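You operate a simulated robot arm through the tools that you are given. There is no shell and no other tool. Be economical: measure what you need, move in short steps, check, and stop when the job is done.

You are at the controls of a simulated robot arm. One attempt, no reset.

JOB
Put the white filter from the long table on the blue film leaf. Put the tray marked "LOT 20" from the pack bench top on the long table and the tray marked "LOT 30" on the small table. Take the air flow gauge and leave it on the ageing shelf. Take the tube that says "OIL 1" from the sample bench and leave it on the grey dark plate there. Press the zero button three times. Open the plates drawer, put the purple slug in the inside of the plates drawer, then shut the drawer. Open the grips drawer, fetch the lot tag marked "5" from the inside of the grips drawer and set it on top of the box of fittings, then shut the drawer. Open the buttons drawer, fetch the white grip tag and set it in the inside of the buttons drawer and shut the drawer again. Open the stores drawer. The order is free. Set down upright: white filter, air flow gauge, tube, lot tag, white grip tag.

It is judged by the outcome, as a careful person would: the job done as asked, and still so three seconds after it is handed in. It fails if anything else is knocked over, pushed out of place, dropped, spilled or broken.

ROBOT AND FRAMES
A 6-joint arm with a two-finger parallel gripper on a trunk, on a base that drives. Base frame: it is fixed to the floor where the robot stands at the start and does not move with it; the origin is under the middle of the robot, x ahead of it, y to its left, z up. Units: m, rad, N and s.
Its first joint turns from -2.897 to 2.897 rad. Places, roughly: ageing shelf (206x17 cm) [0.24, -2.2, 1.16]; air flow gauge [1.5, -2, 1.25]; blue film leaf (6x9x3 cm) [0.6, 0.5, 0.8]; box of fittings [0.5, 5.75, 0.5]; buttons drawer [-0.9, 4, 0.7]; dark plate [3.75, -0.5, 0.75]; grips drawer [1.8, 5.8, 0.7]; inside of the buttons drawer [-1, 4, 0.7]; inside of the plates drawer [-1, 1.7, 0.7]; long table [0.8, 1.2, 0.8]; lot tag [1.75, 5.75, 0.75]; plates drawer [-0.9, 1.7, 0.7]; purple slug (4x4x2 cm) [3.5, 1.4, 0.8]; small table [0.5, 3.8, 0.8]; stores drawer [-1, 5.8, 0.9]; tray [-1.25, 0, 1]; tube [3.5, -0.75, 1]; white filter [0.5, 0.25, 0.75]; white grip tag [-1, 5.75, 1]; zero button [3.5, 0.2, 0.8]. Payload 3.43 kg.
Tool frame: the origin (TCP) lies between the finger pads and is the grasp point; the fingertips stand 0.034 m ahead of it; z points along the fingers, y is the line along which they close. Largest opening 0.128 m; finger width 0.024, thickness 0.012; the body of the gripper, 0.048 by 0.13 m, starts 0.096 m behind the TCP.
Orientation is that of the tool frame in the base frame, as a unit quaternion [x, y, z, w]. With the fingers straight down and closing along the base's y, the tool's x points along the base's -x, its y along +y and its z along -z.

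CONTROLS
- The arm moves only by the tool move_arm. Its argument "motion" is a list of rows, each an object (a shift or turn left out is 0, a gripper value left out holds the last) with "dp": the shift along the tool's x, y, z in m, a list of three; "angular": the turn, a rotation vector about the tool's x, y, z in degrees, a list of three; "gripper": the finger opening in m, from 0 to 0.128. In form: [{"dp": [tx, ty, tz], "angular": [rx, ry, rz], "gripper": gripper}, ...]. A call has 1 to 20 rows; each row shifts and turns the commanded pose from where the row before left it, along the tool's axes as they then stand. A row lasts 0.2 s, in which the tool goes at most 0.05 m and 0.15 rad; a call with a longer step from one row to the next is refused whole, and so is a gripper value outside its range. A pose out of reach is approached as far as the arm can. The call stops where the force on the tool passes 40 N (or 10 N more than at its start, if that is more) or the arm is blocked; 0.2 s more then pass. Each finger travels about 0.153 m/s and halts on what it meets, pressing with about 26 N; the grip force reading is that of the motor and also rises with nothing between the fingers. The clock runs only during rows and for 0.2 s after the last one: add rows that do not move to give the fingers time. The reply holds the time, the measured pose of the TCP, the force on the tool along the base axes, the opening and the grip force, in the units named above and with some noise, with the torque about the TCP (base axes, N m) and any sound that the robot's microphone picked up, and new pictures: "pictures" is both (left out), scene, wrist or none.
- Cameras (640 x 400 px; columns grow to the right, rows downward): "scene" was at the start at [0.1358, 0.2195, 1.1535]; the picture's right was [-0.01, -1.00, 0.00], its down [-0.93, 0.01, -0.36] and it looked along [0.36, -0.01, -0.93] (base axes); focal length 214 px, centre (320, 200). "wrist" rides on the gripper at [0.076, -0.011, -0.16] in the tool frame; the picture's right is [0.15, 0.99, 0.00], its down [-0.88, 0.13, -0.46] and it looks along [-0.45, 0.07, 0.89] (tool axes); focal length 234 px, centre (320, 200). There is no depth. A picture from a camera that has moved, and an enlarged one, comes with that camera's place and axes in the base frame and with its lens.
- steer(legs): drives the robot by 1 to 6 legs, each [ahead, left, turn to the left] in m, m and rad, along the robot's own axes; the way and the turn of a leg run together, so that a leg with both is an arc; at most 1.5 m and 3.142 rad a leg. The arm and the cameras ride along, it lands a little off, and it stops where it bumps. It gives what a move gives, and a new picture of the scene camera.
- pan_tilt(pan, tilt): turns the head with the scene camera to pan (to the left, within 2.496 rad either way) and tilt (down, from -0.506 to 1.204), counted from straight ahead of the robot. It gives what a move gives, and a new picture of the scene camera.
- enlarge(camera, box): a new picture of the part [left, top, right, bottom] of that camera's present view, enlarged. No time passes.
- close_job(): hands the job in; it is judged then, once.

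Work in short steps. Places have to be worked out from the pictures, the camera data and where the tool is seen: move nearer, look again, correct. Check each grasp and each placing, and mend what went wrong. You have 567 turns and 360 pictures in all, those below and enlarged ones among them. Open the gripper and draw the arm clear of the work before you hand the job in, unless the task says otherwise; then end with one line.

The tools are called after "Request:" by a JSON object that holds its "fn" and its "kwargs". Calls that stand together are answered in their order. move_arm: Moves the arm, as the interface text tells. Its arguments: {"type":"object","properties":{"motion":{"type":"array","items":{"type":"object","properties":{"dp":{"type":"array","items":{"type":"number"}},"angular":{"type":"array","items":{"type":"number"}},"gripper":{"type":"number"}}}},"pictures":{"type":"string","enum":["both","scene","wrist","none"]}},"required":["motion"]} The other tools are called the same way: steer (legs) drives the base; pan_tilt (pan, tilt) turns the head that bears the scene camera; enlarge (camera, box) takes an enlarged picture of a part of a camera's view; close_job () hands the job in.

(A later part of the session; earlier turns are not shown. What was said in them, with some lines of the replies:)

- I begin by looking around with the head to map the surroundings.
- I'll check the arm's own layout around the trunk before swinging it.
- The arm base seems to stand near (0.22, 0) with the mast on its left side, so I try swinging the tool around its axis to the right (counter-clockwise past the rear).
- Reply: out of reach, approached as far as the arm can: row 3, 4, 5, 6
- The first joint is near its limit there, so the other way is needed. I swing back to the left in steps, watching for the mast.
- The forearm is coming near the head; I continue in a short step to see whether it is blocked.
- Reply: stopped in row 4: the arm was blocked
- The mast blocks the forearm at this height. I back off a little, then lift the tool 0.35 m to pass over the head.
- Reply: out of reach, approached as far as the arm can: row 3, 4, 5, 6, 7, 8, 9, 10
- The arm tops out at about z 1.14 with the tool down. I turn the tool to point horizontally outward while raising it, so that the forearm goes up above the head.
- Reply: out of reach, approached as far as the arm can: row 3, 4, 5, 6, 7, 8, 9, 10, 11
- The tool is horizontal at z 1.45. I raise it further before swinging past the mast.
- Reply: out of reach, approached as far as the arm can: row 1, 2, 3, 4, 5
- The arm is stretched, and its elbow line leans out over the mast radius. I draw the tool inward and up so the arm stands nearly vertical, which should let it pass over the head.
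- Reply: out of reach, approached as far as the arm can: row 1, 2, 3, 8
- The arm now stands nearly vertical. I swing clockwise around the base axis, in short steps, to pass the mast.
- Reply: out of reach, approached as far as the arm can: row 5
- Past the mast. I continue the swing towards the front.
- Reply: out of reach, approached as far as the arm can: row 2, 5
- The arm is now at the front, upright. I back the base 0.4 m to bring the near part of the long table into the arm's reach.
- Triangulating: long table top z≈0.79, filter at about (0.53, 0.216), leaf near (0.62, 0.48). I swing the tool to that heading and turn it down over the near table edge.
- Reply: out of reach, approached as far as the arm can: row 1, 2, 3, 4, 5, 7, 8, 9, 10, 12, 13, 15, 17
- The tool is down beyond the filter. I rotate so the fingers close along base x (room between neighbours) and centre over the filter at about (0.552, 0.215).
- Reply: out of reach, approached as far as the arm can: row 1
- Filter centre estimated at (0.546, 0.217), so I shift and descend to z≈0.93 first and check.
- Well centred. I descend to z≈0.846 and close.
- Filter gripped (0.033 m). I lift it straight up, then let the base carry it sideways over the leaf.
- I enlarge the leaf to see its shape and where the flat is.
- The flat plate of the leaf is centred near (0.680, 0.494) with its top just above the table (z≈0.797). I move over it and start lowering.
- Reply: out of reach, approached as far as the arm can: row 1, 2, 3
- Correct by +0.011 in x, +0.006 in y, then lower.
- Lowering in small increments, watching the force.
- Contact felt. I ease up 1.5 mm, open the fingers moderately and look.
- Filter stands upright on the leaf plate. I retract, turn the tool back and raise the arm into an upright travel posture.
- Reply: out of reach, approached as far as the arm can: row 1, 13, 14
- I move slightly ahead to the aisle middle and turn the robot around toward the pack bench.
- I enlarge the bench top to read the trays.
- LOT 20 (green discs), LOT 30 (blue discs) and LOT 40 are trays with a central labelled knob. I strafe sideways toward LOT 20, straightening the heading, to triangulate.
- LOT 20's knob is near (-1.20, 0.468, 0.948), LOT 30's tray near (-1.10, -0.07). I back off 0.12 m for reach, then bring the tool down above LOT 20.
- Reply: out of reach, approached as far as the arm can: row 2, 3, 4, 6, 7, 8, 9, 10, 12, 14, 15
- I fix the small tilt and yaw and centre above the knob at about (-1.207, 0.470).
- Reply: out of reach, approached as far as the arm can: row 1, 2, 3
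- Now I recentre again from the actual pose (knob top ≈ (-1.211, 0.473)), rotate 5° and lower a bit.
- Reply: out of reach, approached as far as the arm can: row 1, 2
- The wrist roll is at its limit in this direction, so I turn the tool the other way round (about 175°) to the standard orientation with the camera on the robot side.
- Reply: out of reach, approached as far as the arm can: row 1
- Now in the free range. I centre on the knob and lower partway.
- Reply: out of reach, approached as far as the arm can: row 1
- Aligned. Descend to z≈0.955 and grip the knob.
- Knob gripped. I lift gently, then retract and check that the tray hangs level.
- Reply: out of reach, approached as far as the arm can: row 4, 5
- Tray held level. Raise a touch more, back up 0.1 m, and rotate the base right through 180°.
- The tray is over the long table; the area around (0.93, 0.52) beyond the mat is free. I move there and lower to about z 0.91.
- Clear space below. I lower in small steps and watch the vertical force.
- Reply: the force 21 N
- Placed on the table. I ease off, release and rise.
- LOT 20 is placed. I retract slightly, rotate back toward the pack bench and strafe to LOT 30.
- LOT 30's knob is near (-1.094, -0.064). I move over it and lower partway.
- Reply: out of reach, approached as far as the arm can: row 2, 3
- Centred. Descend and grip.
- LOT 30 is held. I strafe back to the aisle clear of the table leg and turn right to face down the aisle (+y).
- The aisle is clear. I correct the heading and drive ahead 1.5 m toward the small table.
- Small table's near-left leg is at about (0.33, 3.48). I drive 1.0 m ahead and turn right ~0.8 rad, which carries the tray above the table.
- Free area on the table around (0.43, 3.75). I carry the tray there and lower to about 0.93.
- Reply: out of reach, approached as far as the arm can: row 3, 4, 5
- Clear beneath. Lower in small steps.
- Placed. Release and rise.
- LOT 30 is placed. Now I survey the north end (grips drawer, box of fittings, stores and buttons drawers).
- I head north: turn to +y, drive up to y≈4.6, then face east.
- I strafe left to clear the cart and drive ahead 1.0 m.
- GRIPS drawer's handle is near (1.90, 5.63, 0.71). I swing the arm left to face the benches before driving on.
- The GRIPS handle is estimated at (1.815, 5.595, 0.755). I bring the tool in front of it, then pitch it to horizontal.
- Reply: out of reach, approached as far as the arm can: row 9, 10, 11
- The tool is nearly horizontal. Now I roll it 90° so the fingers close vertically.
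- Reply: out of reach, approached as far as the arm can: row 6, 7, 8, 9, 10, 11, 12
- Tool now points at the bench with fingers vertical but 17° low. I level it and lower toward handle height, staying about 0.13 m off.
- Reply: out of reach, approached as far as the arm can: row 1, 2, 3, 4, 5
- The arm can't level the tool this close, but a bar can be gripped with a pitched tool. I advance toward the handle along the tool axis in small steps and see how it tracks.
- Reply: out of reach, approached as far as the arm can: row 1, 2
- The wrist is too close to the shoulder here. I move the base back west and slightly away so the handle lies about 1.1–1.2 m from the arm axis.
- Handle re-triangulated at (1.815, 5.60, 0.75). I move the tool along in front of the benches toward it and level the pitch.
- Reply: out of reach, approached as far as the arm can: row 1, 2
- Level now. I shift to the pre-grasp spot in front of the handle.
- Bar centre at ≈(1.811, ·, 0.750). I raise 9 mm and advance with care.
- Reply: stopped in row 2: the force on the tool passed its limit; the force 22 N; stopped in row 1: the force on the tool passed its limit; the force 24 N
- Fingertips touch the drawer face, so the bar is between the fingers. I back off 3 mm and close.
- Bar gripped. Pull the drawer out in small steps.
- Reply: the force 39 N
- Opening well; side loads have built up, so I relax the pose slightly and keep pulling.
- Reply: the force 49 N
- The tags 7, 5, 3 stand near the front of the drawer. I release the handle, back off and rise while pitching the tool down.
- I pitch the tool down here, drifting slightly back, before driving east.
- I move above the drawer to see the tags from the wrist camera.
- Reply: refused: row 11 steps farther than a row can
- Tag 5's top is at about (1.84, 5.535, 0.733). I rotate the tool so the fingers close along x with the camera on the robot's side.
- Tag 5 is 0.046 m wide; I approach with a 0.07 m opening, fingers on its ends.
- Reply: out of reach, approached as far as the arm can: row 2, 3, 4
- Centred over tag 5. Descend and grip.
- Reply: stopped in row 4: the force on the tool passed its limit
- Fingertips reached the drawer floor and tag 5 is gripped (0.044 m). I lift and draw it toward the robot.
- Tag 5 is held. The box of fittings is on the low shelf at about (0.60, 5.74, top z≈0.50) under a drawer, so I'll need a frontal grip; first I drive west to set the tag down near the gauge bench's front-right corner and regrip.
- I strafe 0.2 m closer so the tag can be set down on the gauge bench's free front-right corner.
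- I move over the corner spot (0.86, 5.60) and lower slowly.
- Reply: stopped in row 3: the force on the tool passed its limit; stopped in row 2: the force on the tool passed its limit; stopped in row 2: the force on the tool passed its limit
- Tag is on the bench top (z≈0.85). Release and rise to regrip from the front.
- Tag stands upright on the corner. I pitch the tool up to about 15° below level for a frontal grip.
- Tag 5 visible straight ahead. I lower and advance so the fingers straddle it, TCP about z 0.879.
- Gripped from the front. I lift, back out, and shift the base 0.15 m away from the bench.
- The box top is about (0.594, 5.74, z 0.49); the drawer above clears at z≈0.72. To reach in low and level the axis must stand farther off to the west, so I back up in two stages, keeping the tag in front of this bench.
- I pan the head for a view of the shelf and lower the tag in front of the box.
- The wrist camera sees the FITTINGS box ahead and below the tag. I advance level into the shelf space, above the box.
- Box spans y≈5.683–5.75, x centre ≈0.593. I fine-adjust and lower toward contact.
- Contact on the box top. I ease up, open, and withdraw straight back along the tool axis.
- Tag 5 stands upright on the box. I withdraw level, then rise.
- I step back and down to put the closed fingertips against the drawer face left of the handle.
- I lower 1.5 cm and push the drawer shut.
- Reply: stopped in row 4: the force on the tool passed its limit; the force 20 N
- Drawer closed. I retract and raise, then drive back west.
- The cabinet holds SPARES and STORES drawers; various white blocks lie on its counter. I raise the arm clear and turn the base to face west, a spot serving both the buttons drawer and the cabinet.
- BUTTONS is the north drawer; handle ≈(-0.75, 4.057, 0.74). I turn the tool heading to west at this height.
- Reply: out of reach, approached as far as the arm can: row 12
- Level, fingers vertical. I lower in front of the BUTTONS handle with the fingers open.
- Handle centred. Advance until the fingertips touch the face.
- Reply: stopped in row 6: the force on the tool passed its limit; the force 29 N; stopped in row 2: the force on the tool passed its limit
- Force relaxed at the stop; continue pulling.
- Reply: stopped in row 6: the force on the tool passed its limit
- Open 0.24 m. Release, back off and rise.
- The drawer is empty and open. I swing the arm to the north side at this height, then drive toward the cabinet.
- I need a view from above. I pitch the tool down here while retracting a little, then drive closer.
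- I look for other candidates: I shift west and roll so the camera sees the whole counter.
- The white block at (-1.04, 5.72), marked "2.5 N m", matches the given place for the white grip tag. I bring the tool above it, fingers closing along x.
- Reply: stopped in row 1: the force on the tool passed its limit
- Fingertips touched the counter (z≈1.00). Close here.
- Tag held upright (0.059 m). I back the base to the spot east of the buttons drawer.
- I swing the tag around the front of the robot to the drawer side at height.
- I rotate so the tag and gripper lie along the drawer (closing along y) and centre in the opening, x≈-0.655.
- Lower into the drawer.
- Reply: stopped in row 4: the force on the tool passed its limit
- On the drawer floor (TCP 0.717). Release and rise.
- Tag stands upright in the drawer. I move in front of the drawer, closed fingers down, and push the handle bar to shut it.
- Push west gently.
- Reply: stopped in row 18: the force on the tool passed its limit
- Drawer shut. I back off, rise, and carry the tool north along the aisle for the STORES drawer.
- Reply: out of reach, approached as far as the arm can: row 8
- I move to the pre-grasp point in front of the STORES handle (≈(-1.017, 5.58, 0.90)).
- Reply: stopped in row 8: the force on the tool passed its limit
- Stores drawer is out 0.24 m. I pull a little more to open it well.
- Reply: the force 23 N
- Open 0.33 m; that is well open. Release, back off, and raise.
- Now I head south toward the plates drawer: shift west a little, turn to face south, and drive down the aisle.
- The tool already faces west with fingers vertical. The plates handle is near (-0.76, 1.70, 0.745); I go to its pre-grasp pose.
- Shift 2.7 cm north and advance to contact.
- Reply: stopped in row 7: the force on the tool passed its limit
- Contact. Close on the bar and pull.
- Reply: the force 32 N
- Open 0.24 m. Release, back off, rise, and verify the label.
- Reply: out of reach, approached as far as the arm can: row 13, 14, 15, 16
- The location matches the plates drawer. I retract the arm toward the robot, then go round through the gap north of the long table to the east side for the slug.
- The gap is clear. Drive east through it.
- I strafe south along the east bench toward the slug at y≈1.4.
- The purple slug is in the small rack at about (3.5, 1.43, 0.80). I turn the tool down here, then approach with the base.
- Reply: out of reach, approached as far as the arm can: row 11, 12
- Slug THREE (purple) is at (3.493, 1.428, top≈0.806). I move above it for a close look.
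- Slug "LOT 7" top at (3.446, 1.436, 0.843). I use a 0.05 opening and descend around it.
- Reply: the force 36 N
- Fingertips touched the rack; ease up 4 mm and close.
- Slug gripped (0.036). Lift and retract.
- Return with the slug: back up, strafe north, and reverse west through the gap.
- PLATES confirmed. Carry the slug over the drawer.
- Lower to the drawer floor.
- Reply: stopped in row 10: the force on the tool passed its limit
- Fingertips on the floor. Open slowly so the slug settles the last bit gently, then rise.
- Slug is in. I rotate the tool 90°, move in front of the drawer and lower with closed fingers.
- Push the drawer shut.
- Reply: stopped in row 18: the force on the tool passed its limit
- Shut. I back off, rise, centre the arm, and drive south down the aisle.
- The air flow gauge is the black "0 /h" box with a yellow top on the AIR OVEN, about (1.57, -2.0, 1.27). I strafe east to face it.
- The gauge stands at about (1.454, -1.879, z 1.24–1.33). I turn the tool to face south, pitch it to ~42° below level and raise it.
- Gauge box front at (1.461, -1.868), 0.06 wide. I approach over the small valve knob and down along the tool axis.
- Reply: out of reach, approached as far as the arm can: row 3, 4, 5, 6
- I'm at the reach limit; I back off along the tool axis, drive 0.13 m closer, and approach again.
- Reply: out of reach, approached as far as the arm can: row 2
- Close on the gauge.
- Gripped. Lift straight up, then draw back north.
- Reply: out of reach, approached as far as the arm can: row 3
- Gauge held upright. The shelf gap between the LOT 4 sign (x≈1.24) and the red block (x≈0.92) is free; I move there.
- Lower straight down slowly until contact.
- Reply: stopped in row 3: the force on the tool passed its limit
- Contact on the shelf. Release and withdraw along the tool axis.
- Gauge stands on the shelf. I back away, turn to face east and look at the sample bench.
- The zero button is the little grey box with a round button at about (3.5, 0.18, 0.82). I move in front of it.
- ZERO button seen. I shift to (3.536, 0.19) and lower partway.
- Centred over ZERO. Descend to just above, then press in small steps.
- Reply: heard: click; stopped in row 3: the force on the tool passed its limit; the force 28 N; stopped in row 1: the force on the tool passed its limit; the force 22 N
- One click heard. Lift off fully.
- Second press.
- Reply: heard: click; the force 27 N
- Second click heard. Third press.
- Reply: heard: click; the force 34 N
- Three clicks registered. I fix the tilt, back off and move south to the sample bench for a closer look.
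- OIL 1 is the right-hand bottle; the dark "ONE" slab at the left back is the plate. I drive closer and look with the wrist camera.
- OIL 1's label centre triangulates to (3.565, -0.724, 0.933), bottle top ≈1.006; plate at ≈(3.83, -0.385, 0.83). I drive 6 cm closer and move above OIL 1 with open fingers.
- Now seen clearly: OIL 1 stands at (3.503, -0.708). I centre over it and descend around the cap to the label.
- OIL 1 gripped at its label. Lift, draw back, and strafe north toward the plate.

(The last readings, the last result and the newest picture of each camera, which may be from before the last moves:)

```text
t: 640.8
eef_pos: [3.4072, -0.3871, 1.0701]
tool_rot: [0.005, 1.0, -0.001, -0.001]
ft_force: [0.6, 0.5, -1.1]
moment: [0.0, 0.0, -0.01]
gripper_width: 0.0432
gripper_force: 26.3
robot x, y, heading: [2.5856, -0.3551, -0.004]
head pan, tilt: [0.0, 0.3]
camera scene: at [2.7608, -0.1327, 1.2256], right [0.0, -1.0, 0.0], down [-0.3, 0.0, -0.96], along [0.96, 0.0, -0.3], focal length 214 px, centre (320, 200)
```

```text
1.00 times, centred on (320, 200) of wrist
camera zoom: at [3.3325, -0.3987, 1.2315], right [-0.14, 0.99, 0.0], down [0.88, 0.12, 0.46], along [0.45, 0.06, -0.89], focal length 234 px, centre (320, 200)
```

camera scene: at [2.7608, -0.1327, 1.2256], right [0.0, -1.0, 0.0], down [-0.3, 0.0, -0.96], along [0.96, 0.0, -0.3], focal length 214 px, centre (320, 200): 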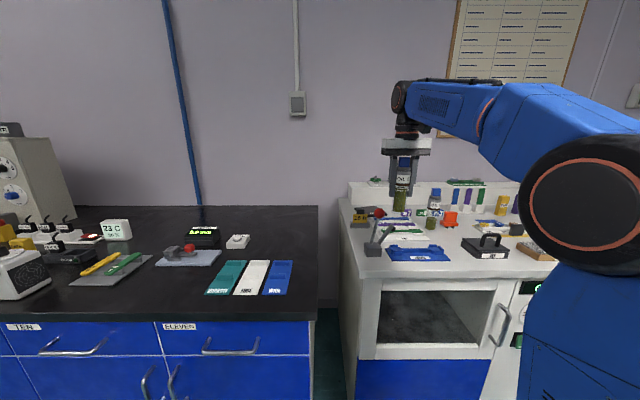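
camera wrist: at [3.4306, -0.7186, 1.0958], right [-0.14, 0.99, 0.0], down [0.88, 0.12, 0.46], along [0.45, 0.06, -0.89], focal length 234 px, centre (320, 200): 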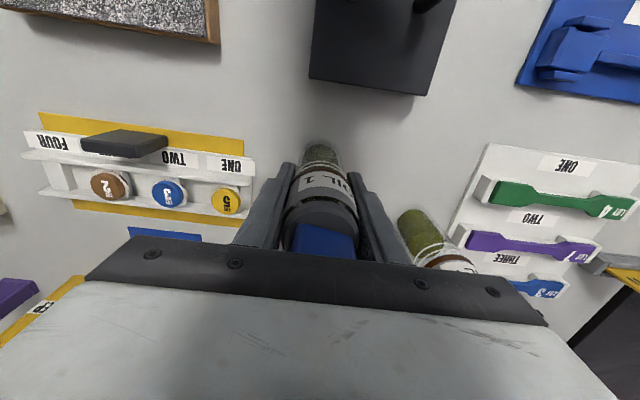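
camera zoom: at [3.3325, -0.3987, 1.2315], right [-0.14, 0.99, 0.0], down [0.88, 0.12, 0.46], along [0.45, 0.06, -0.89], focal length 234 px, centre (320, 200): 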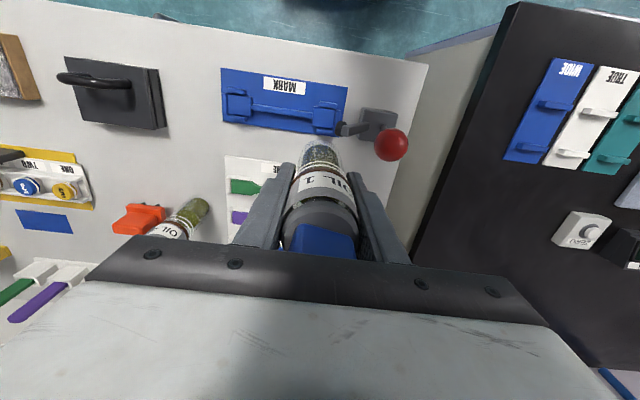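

Request:
{"fn": "steer", "kwargs": {"legs": [[0.13, 0, 0]]}}

Request:
{"fn": "enlarge", "kwargs": {"camera": "wrist", "box": [0, 0, 640, 400]}}

Request:
{"fn": "enlarge", "kwargs": {"camera": "scene", "box": [330, 160, 490, 260]}}

```text
t: 642.1
eef_pos: [3.5423, -0.389, 1.0702]
tool_rot: [0.005, 1.0, -0.001, 0.0]
ft_force: [0.6, -1.0, -2.3]
moment: [0.0, 0.01, -0.01]
gripper_width: 0.043
gripper_force: 26.2
robot x, y, heading: [2.7194, -0.3523, -0.006]
head pan, tilt: [0.0, 0.3]
camera scene: at [2.8953, -0.1335, 1.2256], right [-0.01, -1.0, 0.0], down [-0.3, 0.0, -0.96], along [0.96, -0.01, -0.3], focal length 214 px, centre (320, 200)
```

scene: 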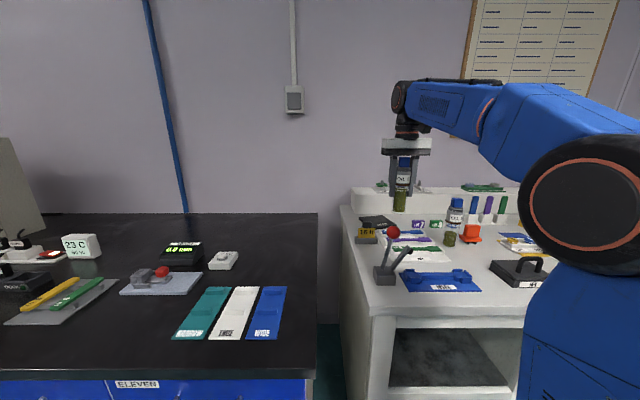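

```text
1.00 times, centred on (320, 200) of wrist
camera zoom: at [3.4668, -0.4001, 1.2315], right [-0.14, 0.99, 0.0], down [0.88, 0.12, 0.46], along [0.45, 0.06, -0.89], focal length 234 px, centre (320, 200)
```

zoom: 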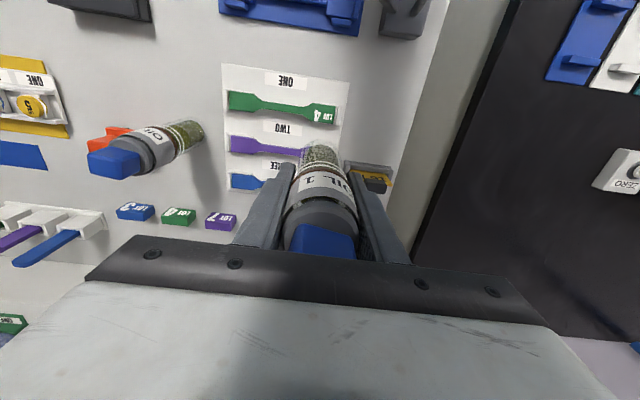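

```text
4.00 times, centred on (410, 210) of scene
camera zoom: at [2.8953, -0.1335, 1.2256], right [-0.01, -1.0, 0.0], down [-0.3, 0.0, -0.96], along [0.96, -0.01, -0.3], focal length 858 px, centre (-40, 160)
```

zoom: 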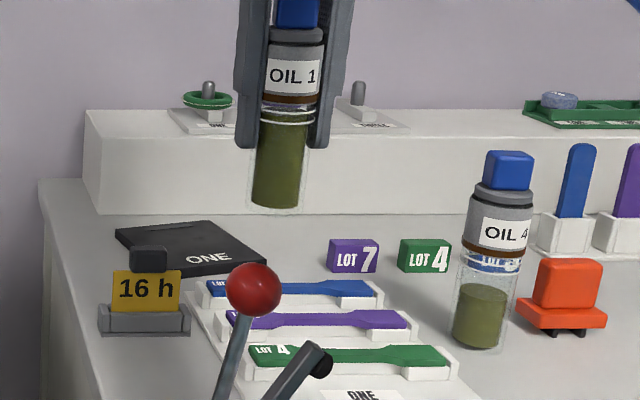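

The plate's corners give a centre of about (3.742, -0.387), top z≈0.865, and bench z≈0.85. I advance over it.

Request:
{"fn": "move_arm", "kwargs": {"motion": [{"dp": [-0.04, 0, 0.01]}, {"dp": [-0.04, 0, 0.01]}, {"dp": [-0.04, 0, 0.01]}, {"dp": [-0.04, 0.001, 0.01]}, {"dp": [-0.04, 0.001, 0.01]}, {}], "pictures": "both"}}

Request:
{"fn": "enlarge", "kwargs": {"camera": "scene", "box": [330, 160, 490, 260]}}

```text
t: 643.5
eef_pos: [3.7428, -0.3884, 1.0213]
tool_rot: [0.005, 1.0, -0.001, 0.0]
ft_force: [0.0, 0.9, -2.5]
moment: [0.0, 0.01, 0.0]
gripper_width: 0.0431
gripper_force: 25.9
robot x, y, heading: [2.7195, -0.3536, -0.011]
head pan, tilt: [0.0, 0.3]
camera scene: at [2.8953, -0.1335, 1.2256], right [-0.01, -1.0, 0.0], down [-0.3, 0.0, -0.96], along [0.96, 0.0, -0.3], focal length 214 px, centre (320, 200)
camera wrist: at [3.6679, -0.3996, 1.1819], right [-0.14, 0.99, 0.0], down [0.88, 0.12, 0.45], along [0.45, 0.06, -0.89], focal length 234 px, centre (320, 200)
```

scene: 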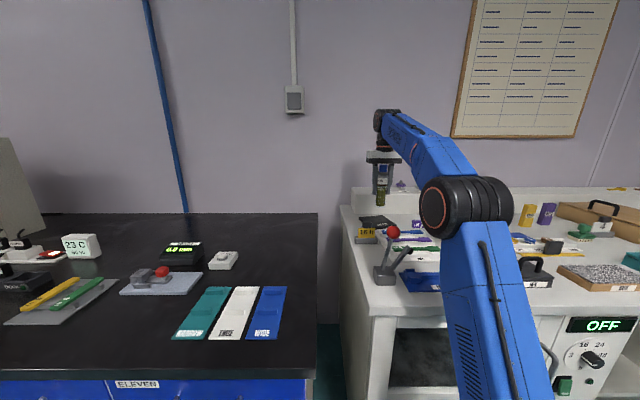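
wrist: 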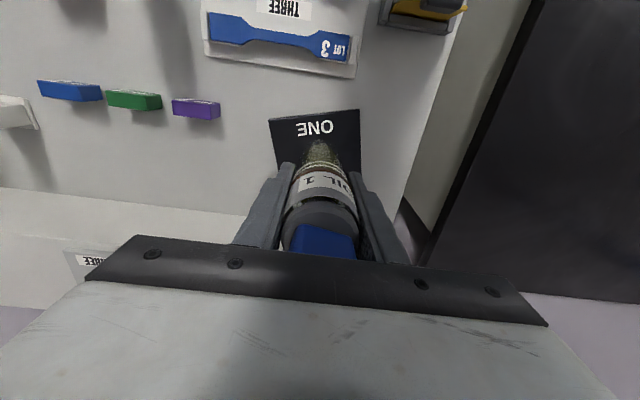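

```text
4.00 times, centred on (410, 210) of scene
camera zoom: at [2.8953, -0.1335, 1.2256], right [-0.01, -1.0, 0.0], down [-0.3, 0.0, -0.96], along [0.96, 0.0, -0.3], focal length 858 px, centre (-40, 160)
```

zoom: 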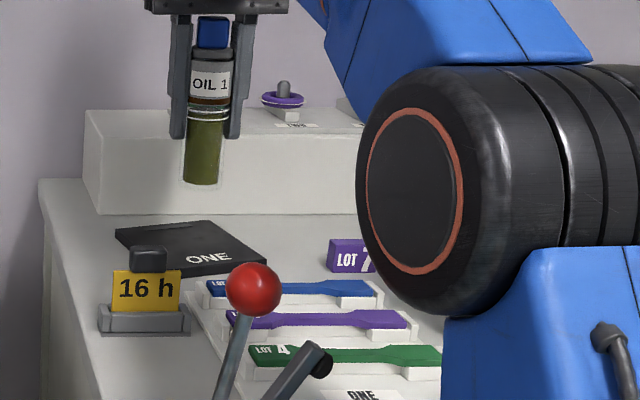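

Centred over the plate. Lower to contact in small steps.

Request:
{"fn": "move_arm", "kwargs": {"motion": [{"dp": [-0.006, 0, 0.02]}, {"dp": [0, 0, 0.02]}, {"dp": [0, 0, 0.01]}, {}], "pictures": "scene"}}

Request:
{"fn": "enlarge", "kwargs": {"camera": "scene", "box": [340, 170, 420, 220]}}

```text
t: 644.5
eef_pos: [3.7495, -0.3888, 0.9701]
tool_rot: [0.004, 1.0, -0.002, 0.0]
ft_force: [-0.6, -0.2, -1.7]
moment: [0.02, -0.01, 0.01]
gripper_width: 0.0433
gripper_force: 25.3
robot x, y, heading: [2.7182, -0.3526, 0.001]
head pan, tilt: [0.0, 0.3]
camera scene: at [2.8954, -0.1335, 1.2256], right [-0.01, -1.0, 0.0], down [-0.3, 0.0, -0.96], along [0.96, -0.01, -0.3], focal length 214 px, centre (320, 200)
```

scene: 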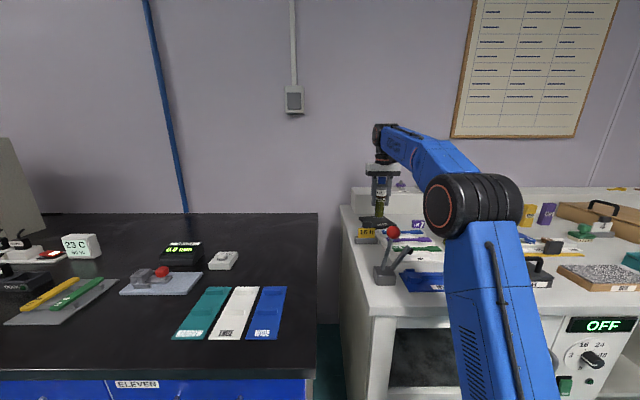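

```text
8.00 times, centred on (380, 195) of scene
camera zoom: at [2.8954, -0.1335, 1.2256], right [-0.01, -1.0, 0.0], down [-0.3, 0.0, -0.96], along [0.96, -0.01, -0.3], focal length 1716 px, centre (-160, 240)
```

zoom: 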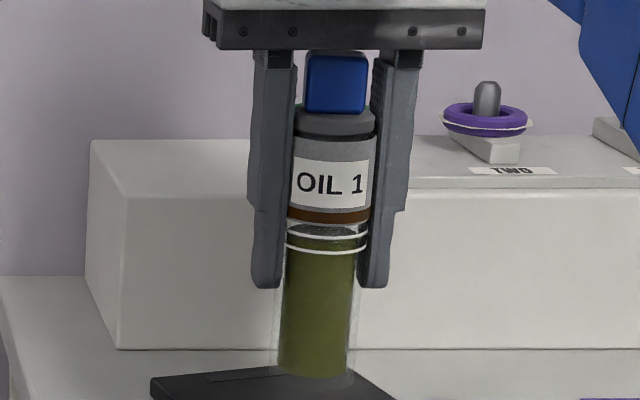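

Request:
{"fn": "move_arm", "kwargs": {"motion": [{"dp": [0, 0, 0.004]}, {"dp": [0, 0, 0.003]}, {}], "pictures": "none"}}

Request:
{"fn": "move_arm", "kwargs": {"motion": [{"dp": [0, 0, 0.003]}, {"dp": [0, 0, 0.002]}, {}], "pictures": "none"}}

Request:
{"fn": "move_arm", "kwargs": {"motion": [{"dp": [0, 0, 0.002]}, {"dp": [0, 0, 0.002]}, {}], "pictures": "none"}}

Request:
{"fn": "move_arm", "kwargs": {"motion": [{"dp": [0, 0, 0.002]}, {"dp": [0, 0, 0.002]}, {}], "pictures": "none"}}

```text
t: 645.3
eef_pos: [3.7472, -0.3901, 0.9625]
tool_rot: [0.004, 1.0, -0.002, 0.0]
ft_force: [0.9, -0.4, -2.3]
moment: [0.0, -0.01, 0.0]
gripper_width: 0.0433
gripper_force: 26.0
robot x, y, heading: [2.723, -0.351, -0.001]
head pan, tilt: [0.0, 0.3]
```

```text
t: 646.1
eef_pos: [3.7479, -0.3891, 0.9589]
tool_rot: [0.005, 1.0, -0.003, 0.0]
ft_force: [-0.8, 0.4, -1.9]
moment: [-0.02, 0.01, 0.03]
gripper_width: 0.0431
gripper_force: 25.7
robot x, y, heading: [2.7194, -0.3533, -0.004]
head pan, tilt: [0.0, 0.3]
```

```text
t: 646.9
eef_pos: [3.7476, -0.3886, 0.954]
tool_rot: [0.004, 1.0, -0.002, 0.0]
ft_force: [-0.1, -0.4, -2.0]
moment: [-0.05, -0.03, 0.04]
gripper_width: 0.0429
gripper_force: 26.0
robot x, y, heading: [2.721, -0.3541, -0.004]
head pan, tilt: [0.0, 0.3]
```

```text
t: 647.7
eef_pos: [3.7473, -0.3883, 0.9505]
tool_rot: [0.005, 1.0, -0.002, 0.0]
ft_force: [0.1, 0.4, -2.9]
moment: [0.01, 0.02, -0.06]
gripper_width: 0.0431
gripper_force: 25.7
robot x, y, heading: [2.7232, -0.3516, -0.004]
head pan, tilt: [0.0, 0.3]
```

Request:
{"fn": "move_arm", "kwargs": {"motion": [{"dp": [0, 0, 0.002]}, {"dp": [0, 0, 0.002]}, {}], "pictures": "none"}}

Request:
{"fn": "move_arm", "kwargs": {"motion": [{"dp": [0, 0, 0.002]}, {"dp": [0, 0, 0.002]}, {}], "pictures": "none"}}

Request:
{"fn": "move_arm", "kwargs": {"motion": [{"dp": [0, 0, 0.002]}, {"dp": [0, 0, 0.002]}, {}], "pictures": "scene"}}

Request:
{"fn": "enlarge", "kwargs": {"camera": "scene", "box": [340, 170, 420, 220]}}

```text
t: 648.5
eef_pos: [3.7473, -0.3885, 0.9474]
tool_rot: [0.005, 1.0, -0.002, 0.0]
ft_force: [0.1, 0.0, 1.7]
moment: [0.06, -0.01, -0.03]
gripper_width: 0.0432
gripper_force: 26.3
robot x, y, heading: [2.721, -0.3557, -0.003]
head pan, tilt: [0.0, 0.3]
```

```text
t: 649.3
eef_pos: [3.7481, -0.3892, 0.9416]
tool_rot: [0.004, 1.0, -0.001, 0.0]
ft_force: [-2.4, 4.0, 22.1]
moment: [0.46, -0.08, 0.13]
gripper_width: 0.0429
gripper_force: 26.2
robot x, y, heading: [2.7222, -0.3577, -0.01]
head pan, tilt: [0.0, 0.3]
```

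```text
t: 650.1
eef_pos: [3.7467, -0.3892, 0.94]
tool_rot: [0.005, 1.0, -0.002, 0.001]
ft_force: [5.3, -1.7, 36.5]
moment: [0.2, -0.08, 0.04]
gripper_width: 0.0432
gripper_force: 25.9
robot x, y, heading: [2.7208, -0.3533, -0.008]
head pan, tilt: [0.0, 0.3]
camera scene: at [2.8941, -0.1335, 1.2258], right [-0.01, -1.0, 0.0], down [-0.29, 0.0, -0.96], along [0.96, -0.01, -0.29], focal length 214 px, centre (320, 200)
```

scene: 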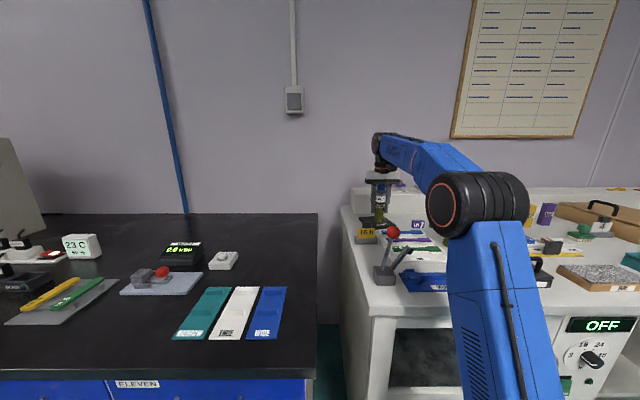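

```text
8.00 times, centred on (380, 195) of scene
camera zoom: at [2.8941, -0.1335, 1.2258], right [-0.01, -1.0, 0.0], down [-0.29, 0.0, -0.96], along [0.96, -0.01, -0.29], focal length 1716 px, centre (-160, 240)
```

zoom: 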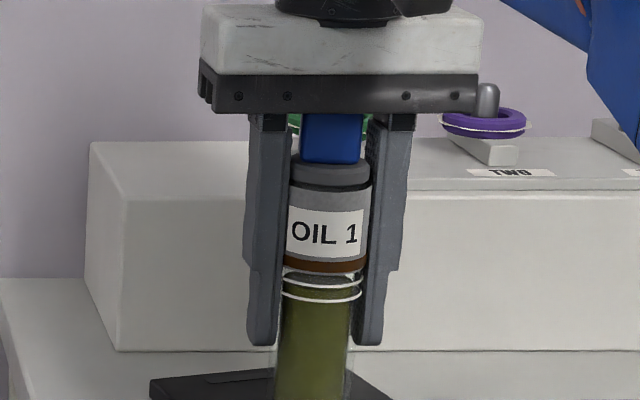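

Firm contact. I ease up 4 mm, open slowly, and rise straight up.

Request:
{"fn": "move_arm", "kwargs": {"motion": [{"dp": [0, 0, -0.004]}, {}, {"gripper": 0.05}, {"gripper": 0.06}, {"gripper": 0.08}, {}, {"dp": [0, 0, -0.02]}, {"dp": [0, 0, -0.04]}, {"dp": [0, 0, -0.04]}, {"dp": [0, 0, -0.04]}], "pictures": "both"}}

Request:
{"fn": "enlarge", "kwargs": {"camera": "scene", "box": [330, 160, 490, 260]}}

```text
t: 652.3
eef_pos: [3.7402, -0.3891, 1.0691]
tool_rot: [0.004, 1.0, -0.003, 0.001]
ft_force: [0.5, -0.2, -1.0]
moment: [-0.02, 0.08, -0.02]
gripper_width: 0.08
gripper_force: 0.0
out of reach, approached as far as the arm can: row 10
robot x, y, heading: [2.7215, -0.3521, -0.002]
head pan, tilt: [0.0, 0.3]
camera scene: at [2.8955, -0.1335, 1.2256], right [-0.01, -1.0, 0.0], down [-0.3, 0.0, -0.96], along [0.96, -0.01, -0.3], focal length 214 px, centre (320, 200)
camera wrist: at [3.665, -0.4, 1.2301], right [-0.14, 0.99, 0.0], down [0.88, 0.12, 0.46], along [0.45, 0.06, -0.89], focal length 234 px, centre (320, 200)
```

scene: 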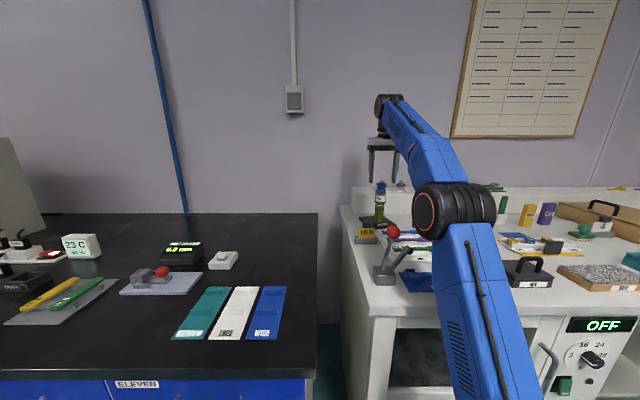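
wrist: 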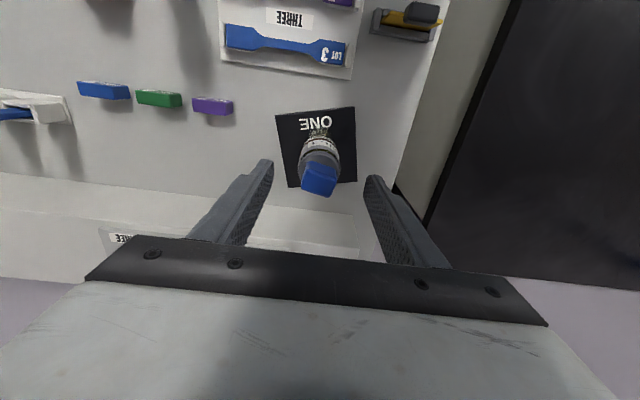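

```text
4.00 times, centred on (410, 210) of scene
camera zoom: at [2.8955, -0.1335, 1.2256], right [-0.01, -1.0, 0.0], down [-0.3, 0.0, -0.96], along [0.96, -0.01, -0.3], focal length 858 px, centre (-40, 160)
```

zoom: 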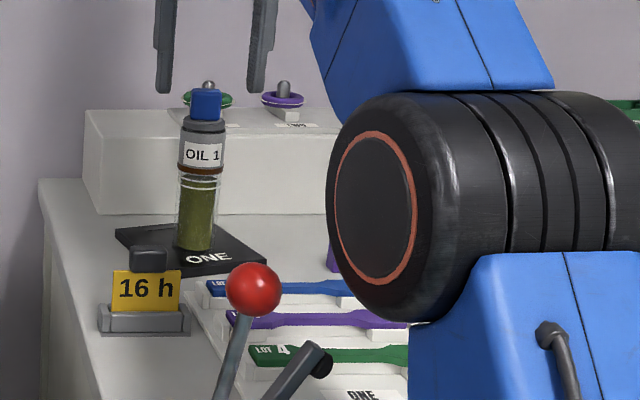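

OIL 1 stands upright on the dark plate. Before finishing I want to check the inside of the stores drawer, since it lies at the same spot as the white grip tag. I retract and travel back north.

Request:
{"fn": "move_arm", "kwargs": {"motion": [{"dp": [0.04, 0, 0]}, {"dp": [0.04, 0, -0.01]}, {"dp": [0.04, 0, -0.01]}, {"dp": [0.04, 0, 0]}, {"dp": [0.02, 0, 0], "gripper": 0.0}, {}], "pictures": "none"}}

Request:
{"fn": "steer", "kwargs": {"legs": [[-0.6, 0, 0], [0, 1.5, 0], [0, 1.5, 0], [0, 0.3, 0]]}}

```text
t: 653.7
eef_pos: [3.5564, -0.3886, 1.0903]
tool_rot: [0.004, 1.0, -0.001, 0.0]
ft_force: [0.2, 0.1, 0.6]
moment: [-0.01, -0.02, 0.0]
gripper_width: 0.0002
gripper_force: 26.0
robot x, y, heading: [2.7183, -0.3559, -0.008]
head pan, tilt: [0.0, 0.3]
```

```text
t: 673.1
eef_pos: [3.0257, 2.9323, 1.0904]
tool_rot: [0.019, 1.0, -0.002, 0.0]
ft_force: [-0.6, -0.3, 0.2]
moment: [0.0, 0.02, -0.01]
gripper_width: 0.0
gripper_force: 25.8
robot x, y, heading: [2.1914, 2.993, -0.031]
head pan, tilt: [0.0, 0.3]
camera scene: at [2.3719, 3.2073, 1.2256], right [-0.04, -1.0, 0.0], down [-0.3, 0.01, -0.96], along [0.95, -0.03, -0.3], focal length 214 px, centre (320, 200)
```

scene: 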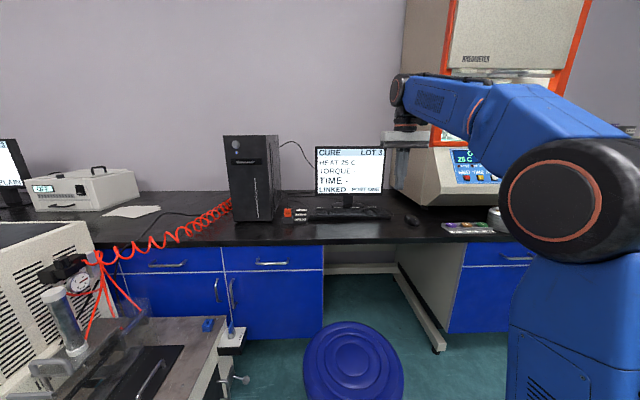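

Request:
{"fn": "steer", "kwargs": {"legs": [[0, 0, 0.031], [-1.5, 0, 0], [-0.85, 0, 0], [0, 0, 1.571]]}}

```text
t: 688.8
eef_pos: [-0.1403, 3.8229, 1.0894]
tool_rot: [0.717, -0.697, 0.001, -0.001]
ft_force: [0.1, 0.3, 0.9]
moment: [0.02, 0.0, -0.02]
gripper_width: 0.0001
gripper_force: 26.4
robot x, y, heading: [-0.1462, 2.9864, 1.6]
head pan, tilt: [0.0, 0.3]
camera scene: at [-0.3701, 3.1521, 1.2256], right [1.0, 0.03, 0.0], down [0.01, -0.3, -0.96], along [-0.03, 0.95, -0.3], focal length 214 px, centre (320, 200)
```

scene: 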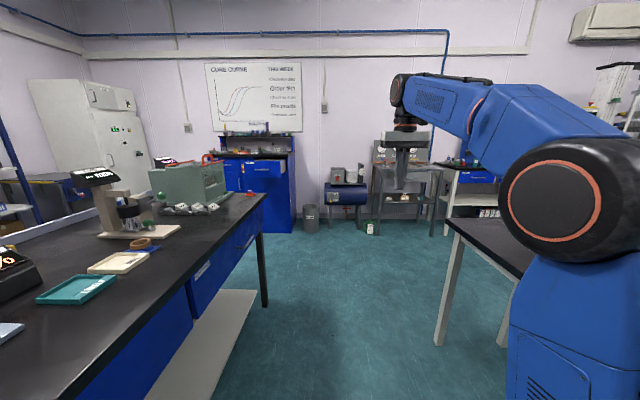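

Request:
{"fn": "steer", "kwargs": {"legs": [[0, 0, -0.03], [1.5, 0, 0], [0.2, 0, 0]]}}

Request:
{"fn": "pan_tilt", "kwargs": {"pan": 0.7, "tilt": 0.4}}

Request:
{"fn": "enlarge", "kwargs": {"camera": "scene", "box": [240, 100, 440, 225]}}

```text
t: 697.8
eef_pos: [-0.1717, 5.5154, 1.0907]
tool_rot: [0.717, -0.697, 0.001, -0.002]
ft_force: [-0.8, -0.4, -0.4]
moment: [-0.01, 0.01, 0.02]
gripper_width: 0.0
gripper_force: 26.3
robot x, y, heading: [-0.1776, 4.676, 1.601]
head pan, tilt: [0.0, 0.3]
camera scene: at [-0.4011, 4.8434, 1.2256], right [1.0, 0.03, 0.0], down [0.01, -0.3, -0.96], along [-0.03, 0.95, -0.3], focal length 214 px, centre (320, 200)
```

scene: 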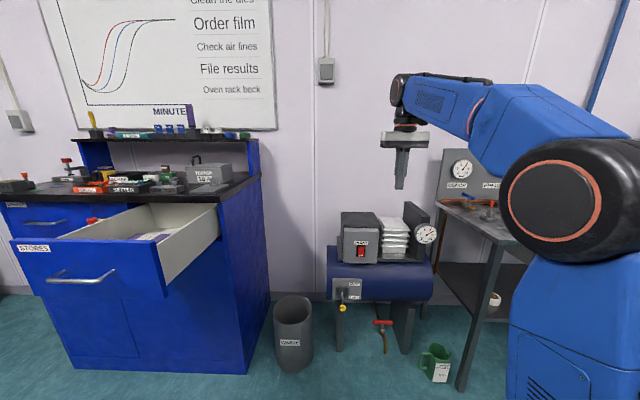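

```text
t: 698.9
eef_pos: [-0.1721, 5.5135, 1.0905]
tool_rot: [0.717, -0.697, 0.001, -0.001]
ft_force: [-0.5, 0.2, -0.2]
moment: [0.02, 0.01, -0.01]
gripper_width: 0.0
gripper_force: 25.9
robot x, y, heading: [-0.177, 4.6779, 1.601]
head pan, tilt: [0.7, 0.4]
camera scene: at [-0.4599, 4.819, 1.2164], right [0.74, 0.67, 0.0], down [0.26, -0.29, -0.92], along [-0.62, 0.69, -0.39], focal length 214 px, centre (320, 200)
```

scene: 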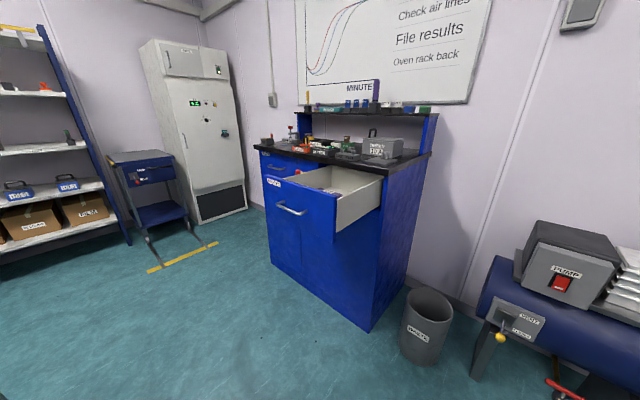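

```text
3.20 times, centred on (340, 162) of scene
camera zoom: at [-0.4599, 4.819, 1.2164], right [0.74, 0.67, 0.0], down [0.26, -0.29, -0.92], along [-0.62, 0.69, -0.39], focal length 686 px, centre (256, 320)
```

zoom: 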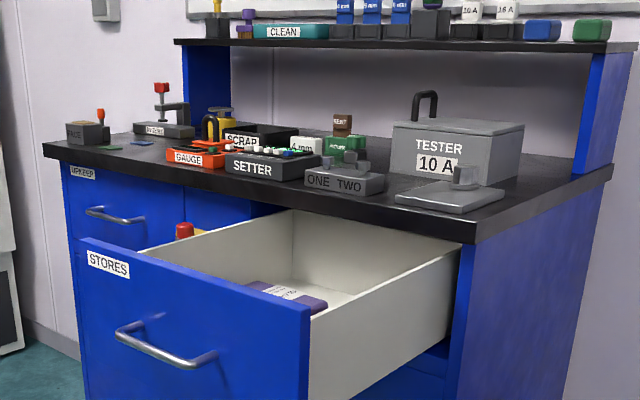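

There is a purple object with something white on it inside the stores drawer. I move closer to look from above.

Request:
{"fn": "steer", "kwargs": {"legs": [[0, 0.33, -0.03]]}}

Request:
{"fn": "move_arm", "kwargs": {"motion": [{"dp": [0.03, 0.03, 0], "angular": [0, 0, -4]}, {"dp": [0.03, 0.03, 0], "angular": [0, 0, -4]}, {"dp": [0.02, 0.04, 0], "angular": [0, 0, -4]}, {"dp": [0.01, 0.045, 0], "angular": [0, 0, -4]}, {"dp": [0.0, 0.045, 0], "angular": [0, 0, -4]}, {"dp": [0.0, 0.045, 0], "angular": [0, 0, -4]}, {"dp": [0.0, 0.045, 0], "angular": [0, 0, -4]}, {"dp": [0.0, 0.045, 0], "angular": [0, 0, -4]}, {"dp": [0.0, 0.045, 0], "angular": [0, 0, -4]}, {}], "pictures": "wrist"}}

```text
t: 701.0
eef_pos: [-0.467, 5.5085, 1.09]
tool_rot: [0.709, -0.706, 0.001, 0.0]
ft_force: [-0.2, -0.6, -0.3]
moment: [-0.02, 0.03, 0.01]
gripper_width: 0.0002
gripper_force: 26.0
robot x, y, heading: [-0.4889, 4.6709, 1.574]
head pan, tilt: [0.7, 0.4]
camera scene: at [-0.7733, 4.8199, 1.2164], right [0.76, 0.65, 0.0], down [0.25, -0.3, -0.92], along [-0.6, 0.7, -0.39], focal length 214 px, centre (320, 200)
```

scene: 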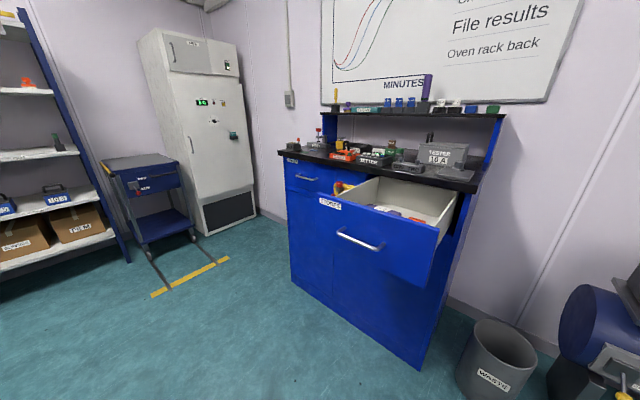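

```text
t: 703.2
eef_pos: [-0.8065, 5.3067, 1.0888]
tool_rot: [0.892, -0.452, 0.002, 0.0]
ft_force: [0.1, -0.3, 1.3]
moment: [0.01, -0.03, -0.01]
gripper_width: 0.0
gripper_force: 25.8
robot x, y, heading: [-0.4917, 4.6713, 1.583]
head pan, tilt: [0.7, 0.4]
camera wrist: at [-0.7529, 5.2506, 1.2502], right [-0.71, -0.7, 0.0], down [-0.63, 0.63, 0.45], along [-0.32, 0.32, -0.89], focal length 234 px, centre (320, 200)
```

wrist: 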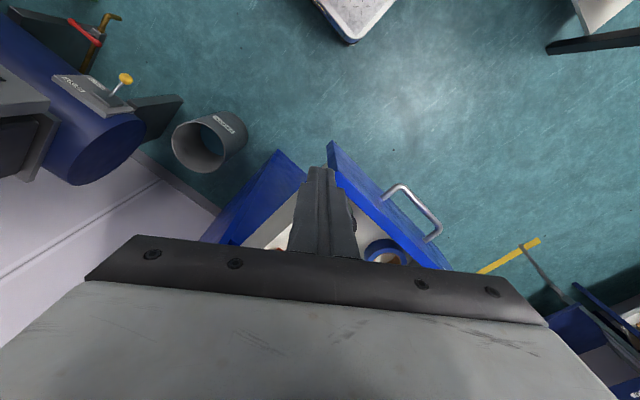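

Request:
{"fn": "move_arm", "kwargs": {"motion": [{"dp": [-0.038, 0.0094, -0.004]}, {"dp": [-0.038, 0.0094, -0.004]}, {"dp": [-0.038, 0.0094, -0.004]}, {"dp": [-0.038, 0.0094, -0.004]}, {"dp": [-0.038, 0.0094, 0]}, {"dp": [-0.038, 0.0094, 0]}, {"dp": [-0.038, 0.0094, 0]}, {}], "pictures": "wrist"}}

Request:
{"fn": "enlarge", "kwargs": {"camera": "wrist", "box": [200, 80, 480, 255]}}

```text
t: 705.0
eef_pos: [-0.9932, 5.4602, 1.0532]
tool_rot: [0.892, -0.452, -0.001, -0.001]
ft_force: [0.1, 0.2, 0.4]
moment: [-0.01, 0.01, -0.01]
gripper_width: 0.0004
gripper_force: 26.1
out of reach, approached as far as the arm can: row 5, 6, 7
robot x, y, heading: [-0.4939, 4.6711, 1.575]
head pan, tilt: [0.7, 0.4]
camera wrist: at [-0.9389, 5.4046, 1.2146], right [-0.71, -0.7, 0.0], down [-0.63, 0.63, 0.46], along [-0.32, 0.33, -0.89], focal length 234 px, centre (320, 200)
```

wrist: 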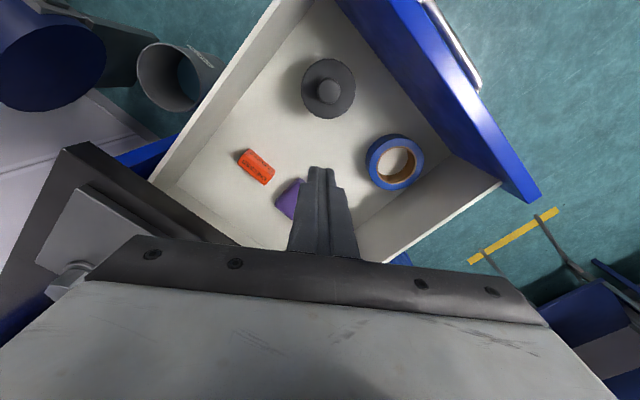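

```text
2.29 times, centred on (340, 168) of wrist
camera zoom: at [-0.9389, 5.4046, 1.2146], right [-0.71, -0.7, 0.0], down [-0.63, 0.63, 0.46], along [-0.32, 0.33, -0.89], focal length 535 px, centre (274, 274)
```

zoom: 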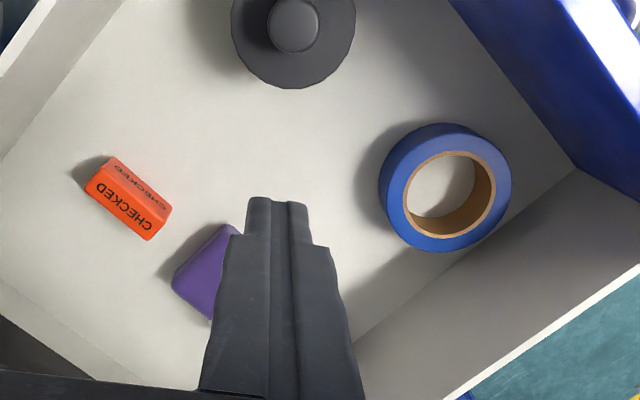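

Request:
{"fn": "move_arm", "kwargs": {"motion": [{"dp": [0.01, 0.04, -0.005]}, {"dp": [0.01, 0.04, -0.005]}, {"dp": [0.01, 0.03, -0.005]}, {}], "pictures": "wrist"}}

Request:
{"fn": "enlarge", "kwargs": {"camera": "wrist", "box": [120, 60, 400, 235]}}

```text
t: 706.0
eef_pos: [-1.0598, 5.3651, 1.0582]
tool_rot: [0.892, -0.452, 0.0, -0.002]
ft_force: [0.7, -0.6, -0.3]
moment: [0.0, -0.03, -0.05]
gripper_width: 0.0001
gripper_force: 25.8
out of reach, approached as far as the arm can: row 1, 2, 3
robot x, y, heading: [-0.4919, 4.6699, 1.577]
head pan, tilt: [0.7, 0.4]
camera wrist: at [-1.0054, 5.3091, 1.2196], right [-0.71, -0.7, 0.0], down [-0.62, 0.63, 0.46], along [-0.32, 0.33, -0.89], focal length 234 px, centre (320, 200)
```

wrist: 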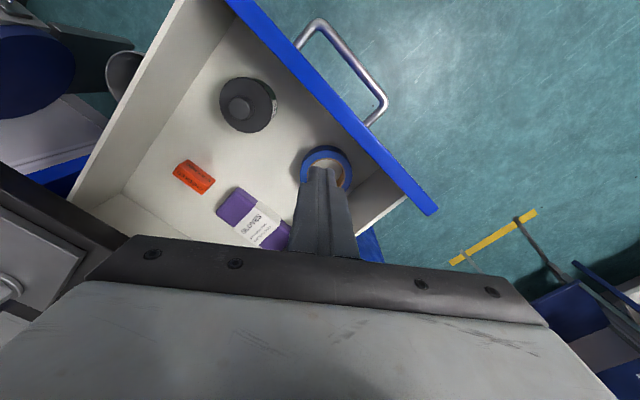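

```text
2.29 times, centred on (260, 148) of wrist
camera zoom: at [-1.0054, 5.3091, 1.2196], right [-0.71, -0.7, 0.0], down [-0.62, 0.63, 0.46], along [-0.32, 0.33, -0.89], focal length 535 px, centre (457, 320)
```

zoom: 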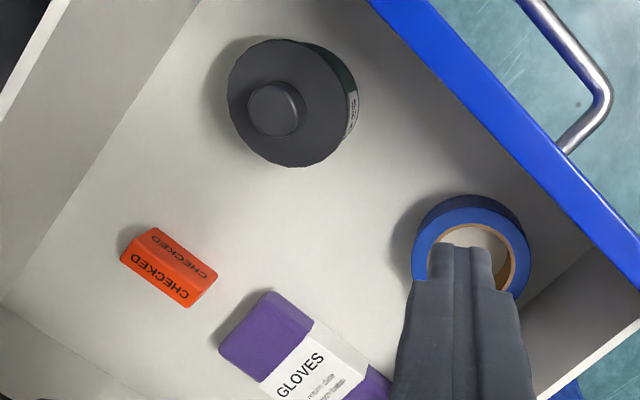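

The stores drawer holds only gloves, a jar, tape and an orange block — no white tag, so the tag I placed stands. I withdraw the arm clear and open the gripper.

Request:
{"fn": "move_arm", "kwargs": {"motion": [{"dp": [0.02, -0.03, -0.015]}, {"dp": [0.035, -0.03, -0.01]}, {"dp": [0.035, -0.03, 0]}, {"dp": [0.035, -0.03, 0]}, {"dp": [0.035, -0.03, 0]}, {"dp": [0.035, -0.03, 0]}, {"dp": [0.035, -0.03, 0]}, {"dp": [0.035, -0.03, 0]}, {"gripper": 0.08}, {}], "pictures": "none"}}

Request:
{"fn": "steer", "kwargs": {"legs": [[0, -0.3, 0]]}}

Request:
{"fn": "pan_tilt", "kwargs": {"pan": -0.3, "tilt": 0.4}}

```text
t: 708.2
eef_pos: [-0.7075, 5.2941, 1.0871]
tool_rot: [0.892, -0.452, 0.002, -0.001]
ft_force: [0.4, -0.5, -0.1]
moment: [0.0, 0.01, 0.03]
gripper_width: 0.0799
gripper_force: 0.1
robot x, y, heading: [-0.4904, 4.6722, 1.573]
head pan, tilt: [0.7, 0.4]
```

```text
t: 710.2
eef_pos: [-0.4033, 5.2958, 1.0862]
tool_rot: [0.891, -0.453, 0.002, 0.0]
ft_force: [-0.4, -0.2, -0.7]
moment: [0.01, -0.03, -0.01]
gripper_width: 0.0801
gripper_force: 0.1
robot x, y, heading: [-0.1892, 4.6725, 1.576]
head pan, tilt: [0.7, 0.4]
camera scene: at [-0.4701, 4.8224, 1.2164], right [0.76, 0.65, 0.0], down [0.25, -0.3, -0.92], along [-0.6, 0.7, -0.39], focal length 214 px, centre (320, 200)
```

scene: 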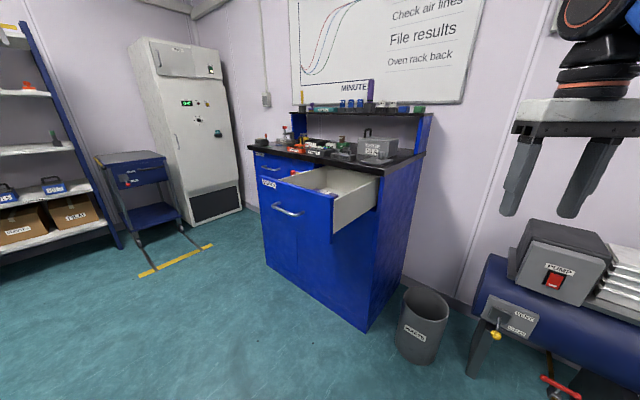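

```text
t: 711.5
eef_pos: [-0.4033, 5.2965, 1.0866]
tool_rot: [0.892, -0.453, 0.002, -0.001]
ft_force: [0.2, 0.5, 0.3]
moment: [0.03, 0.0, -0.01]
gripper_width: 0.0803
gripper_force: 0.1
robot x, y, heading: [-0.189, 4.6714, 1.574]
head pan, tilt: [-0.3, 0.4]
camera scene: at [-0.3832, 4.8406, 1.2164], right [0.96, -0.29, 0.0], down [-0.11, -0.37, -0.92], along [0.27, 0.88, -0.39], focal length 214 px, centre (320, 200)
```

scene: 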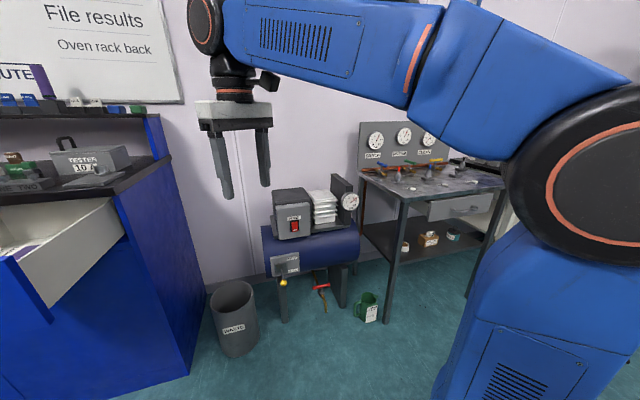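

All items are done, the gripper is open and the arm is clear; I hand the job in.

Request:
{"fn": "close_job", "kwargs": {}}

```text
The job is handed in.
```

I did every step and handed the job in. Two parts rest on my own judgement: no block was labelled "grip tag", so I used the white block marked "2.5 N m", which stood at the place given. I also did not look inside the buttons and plates drawers again after shutting them.
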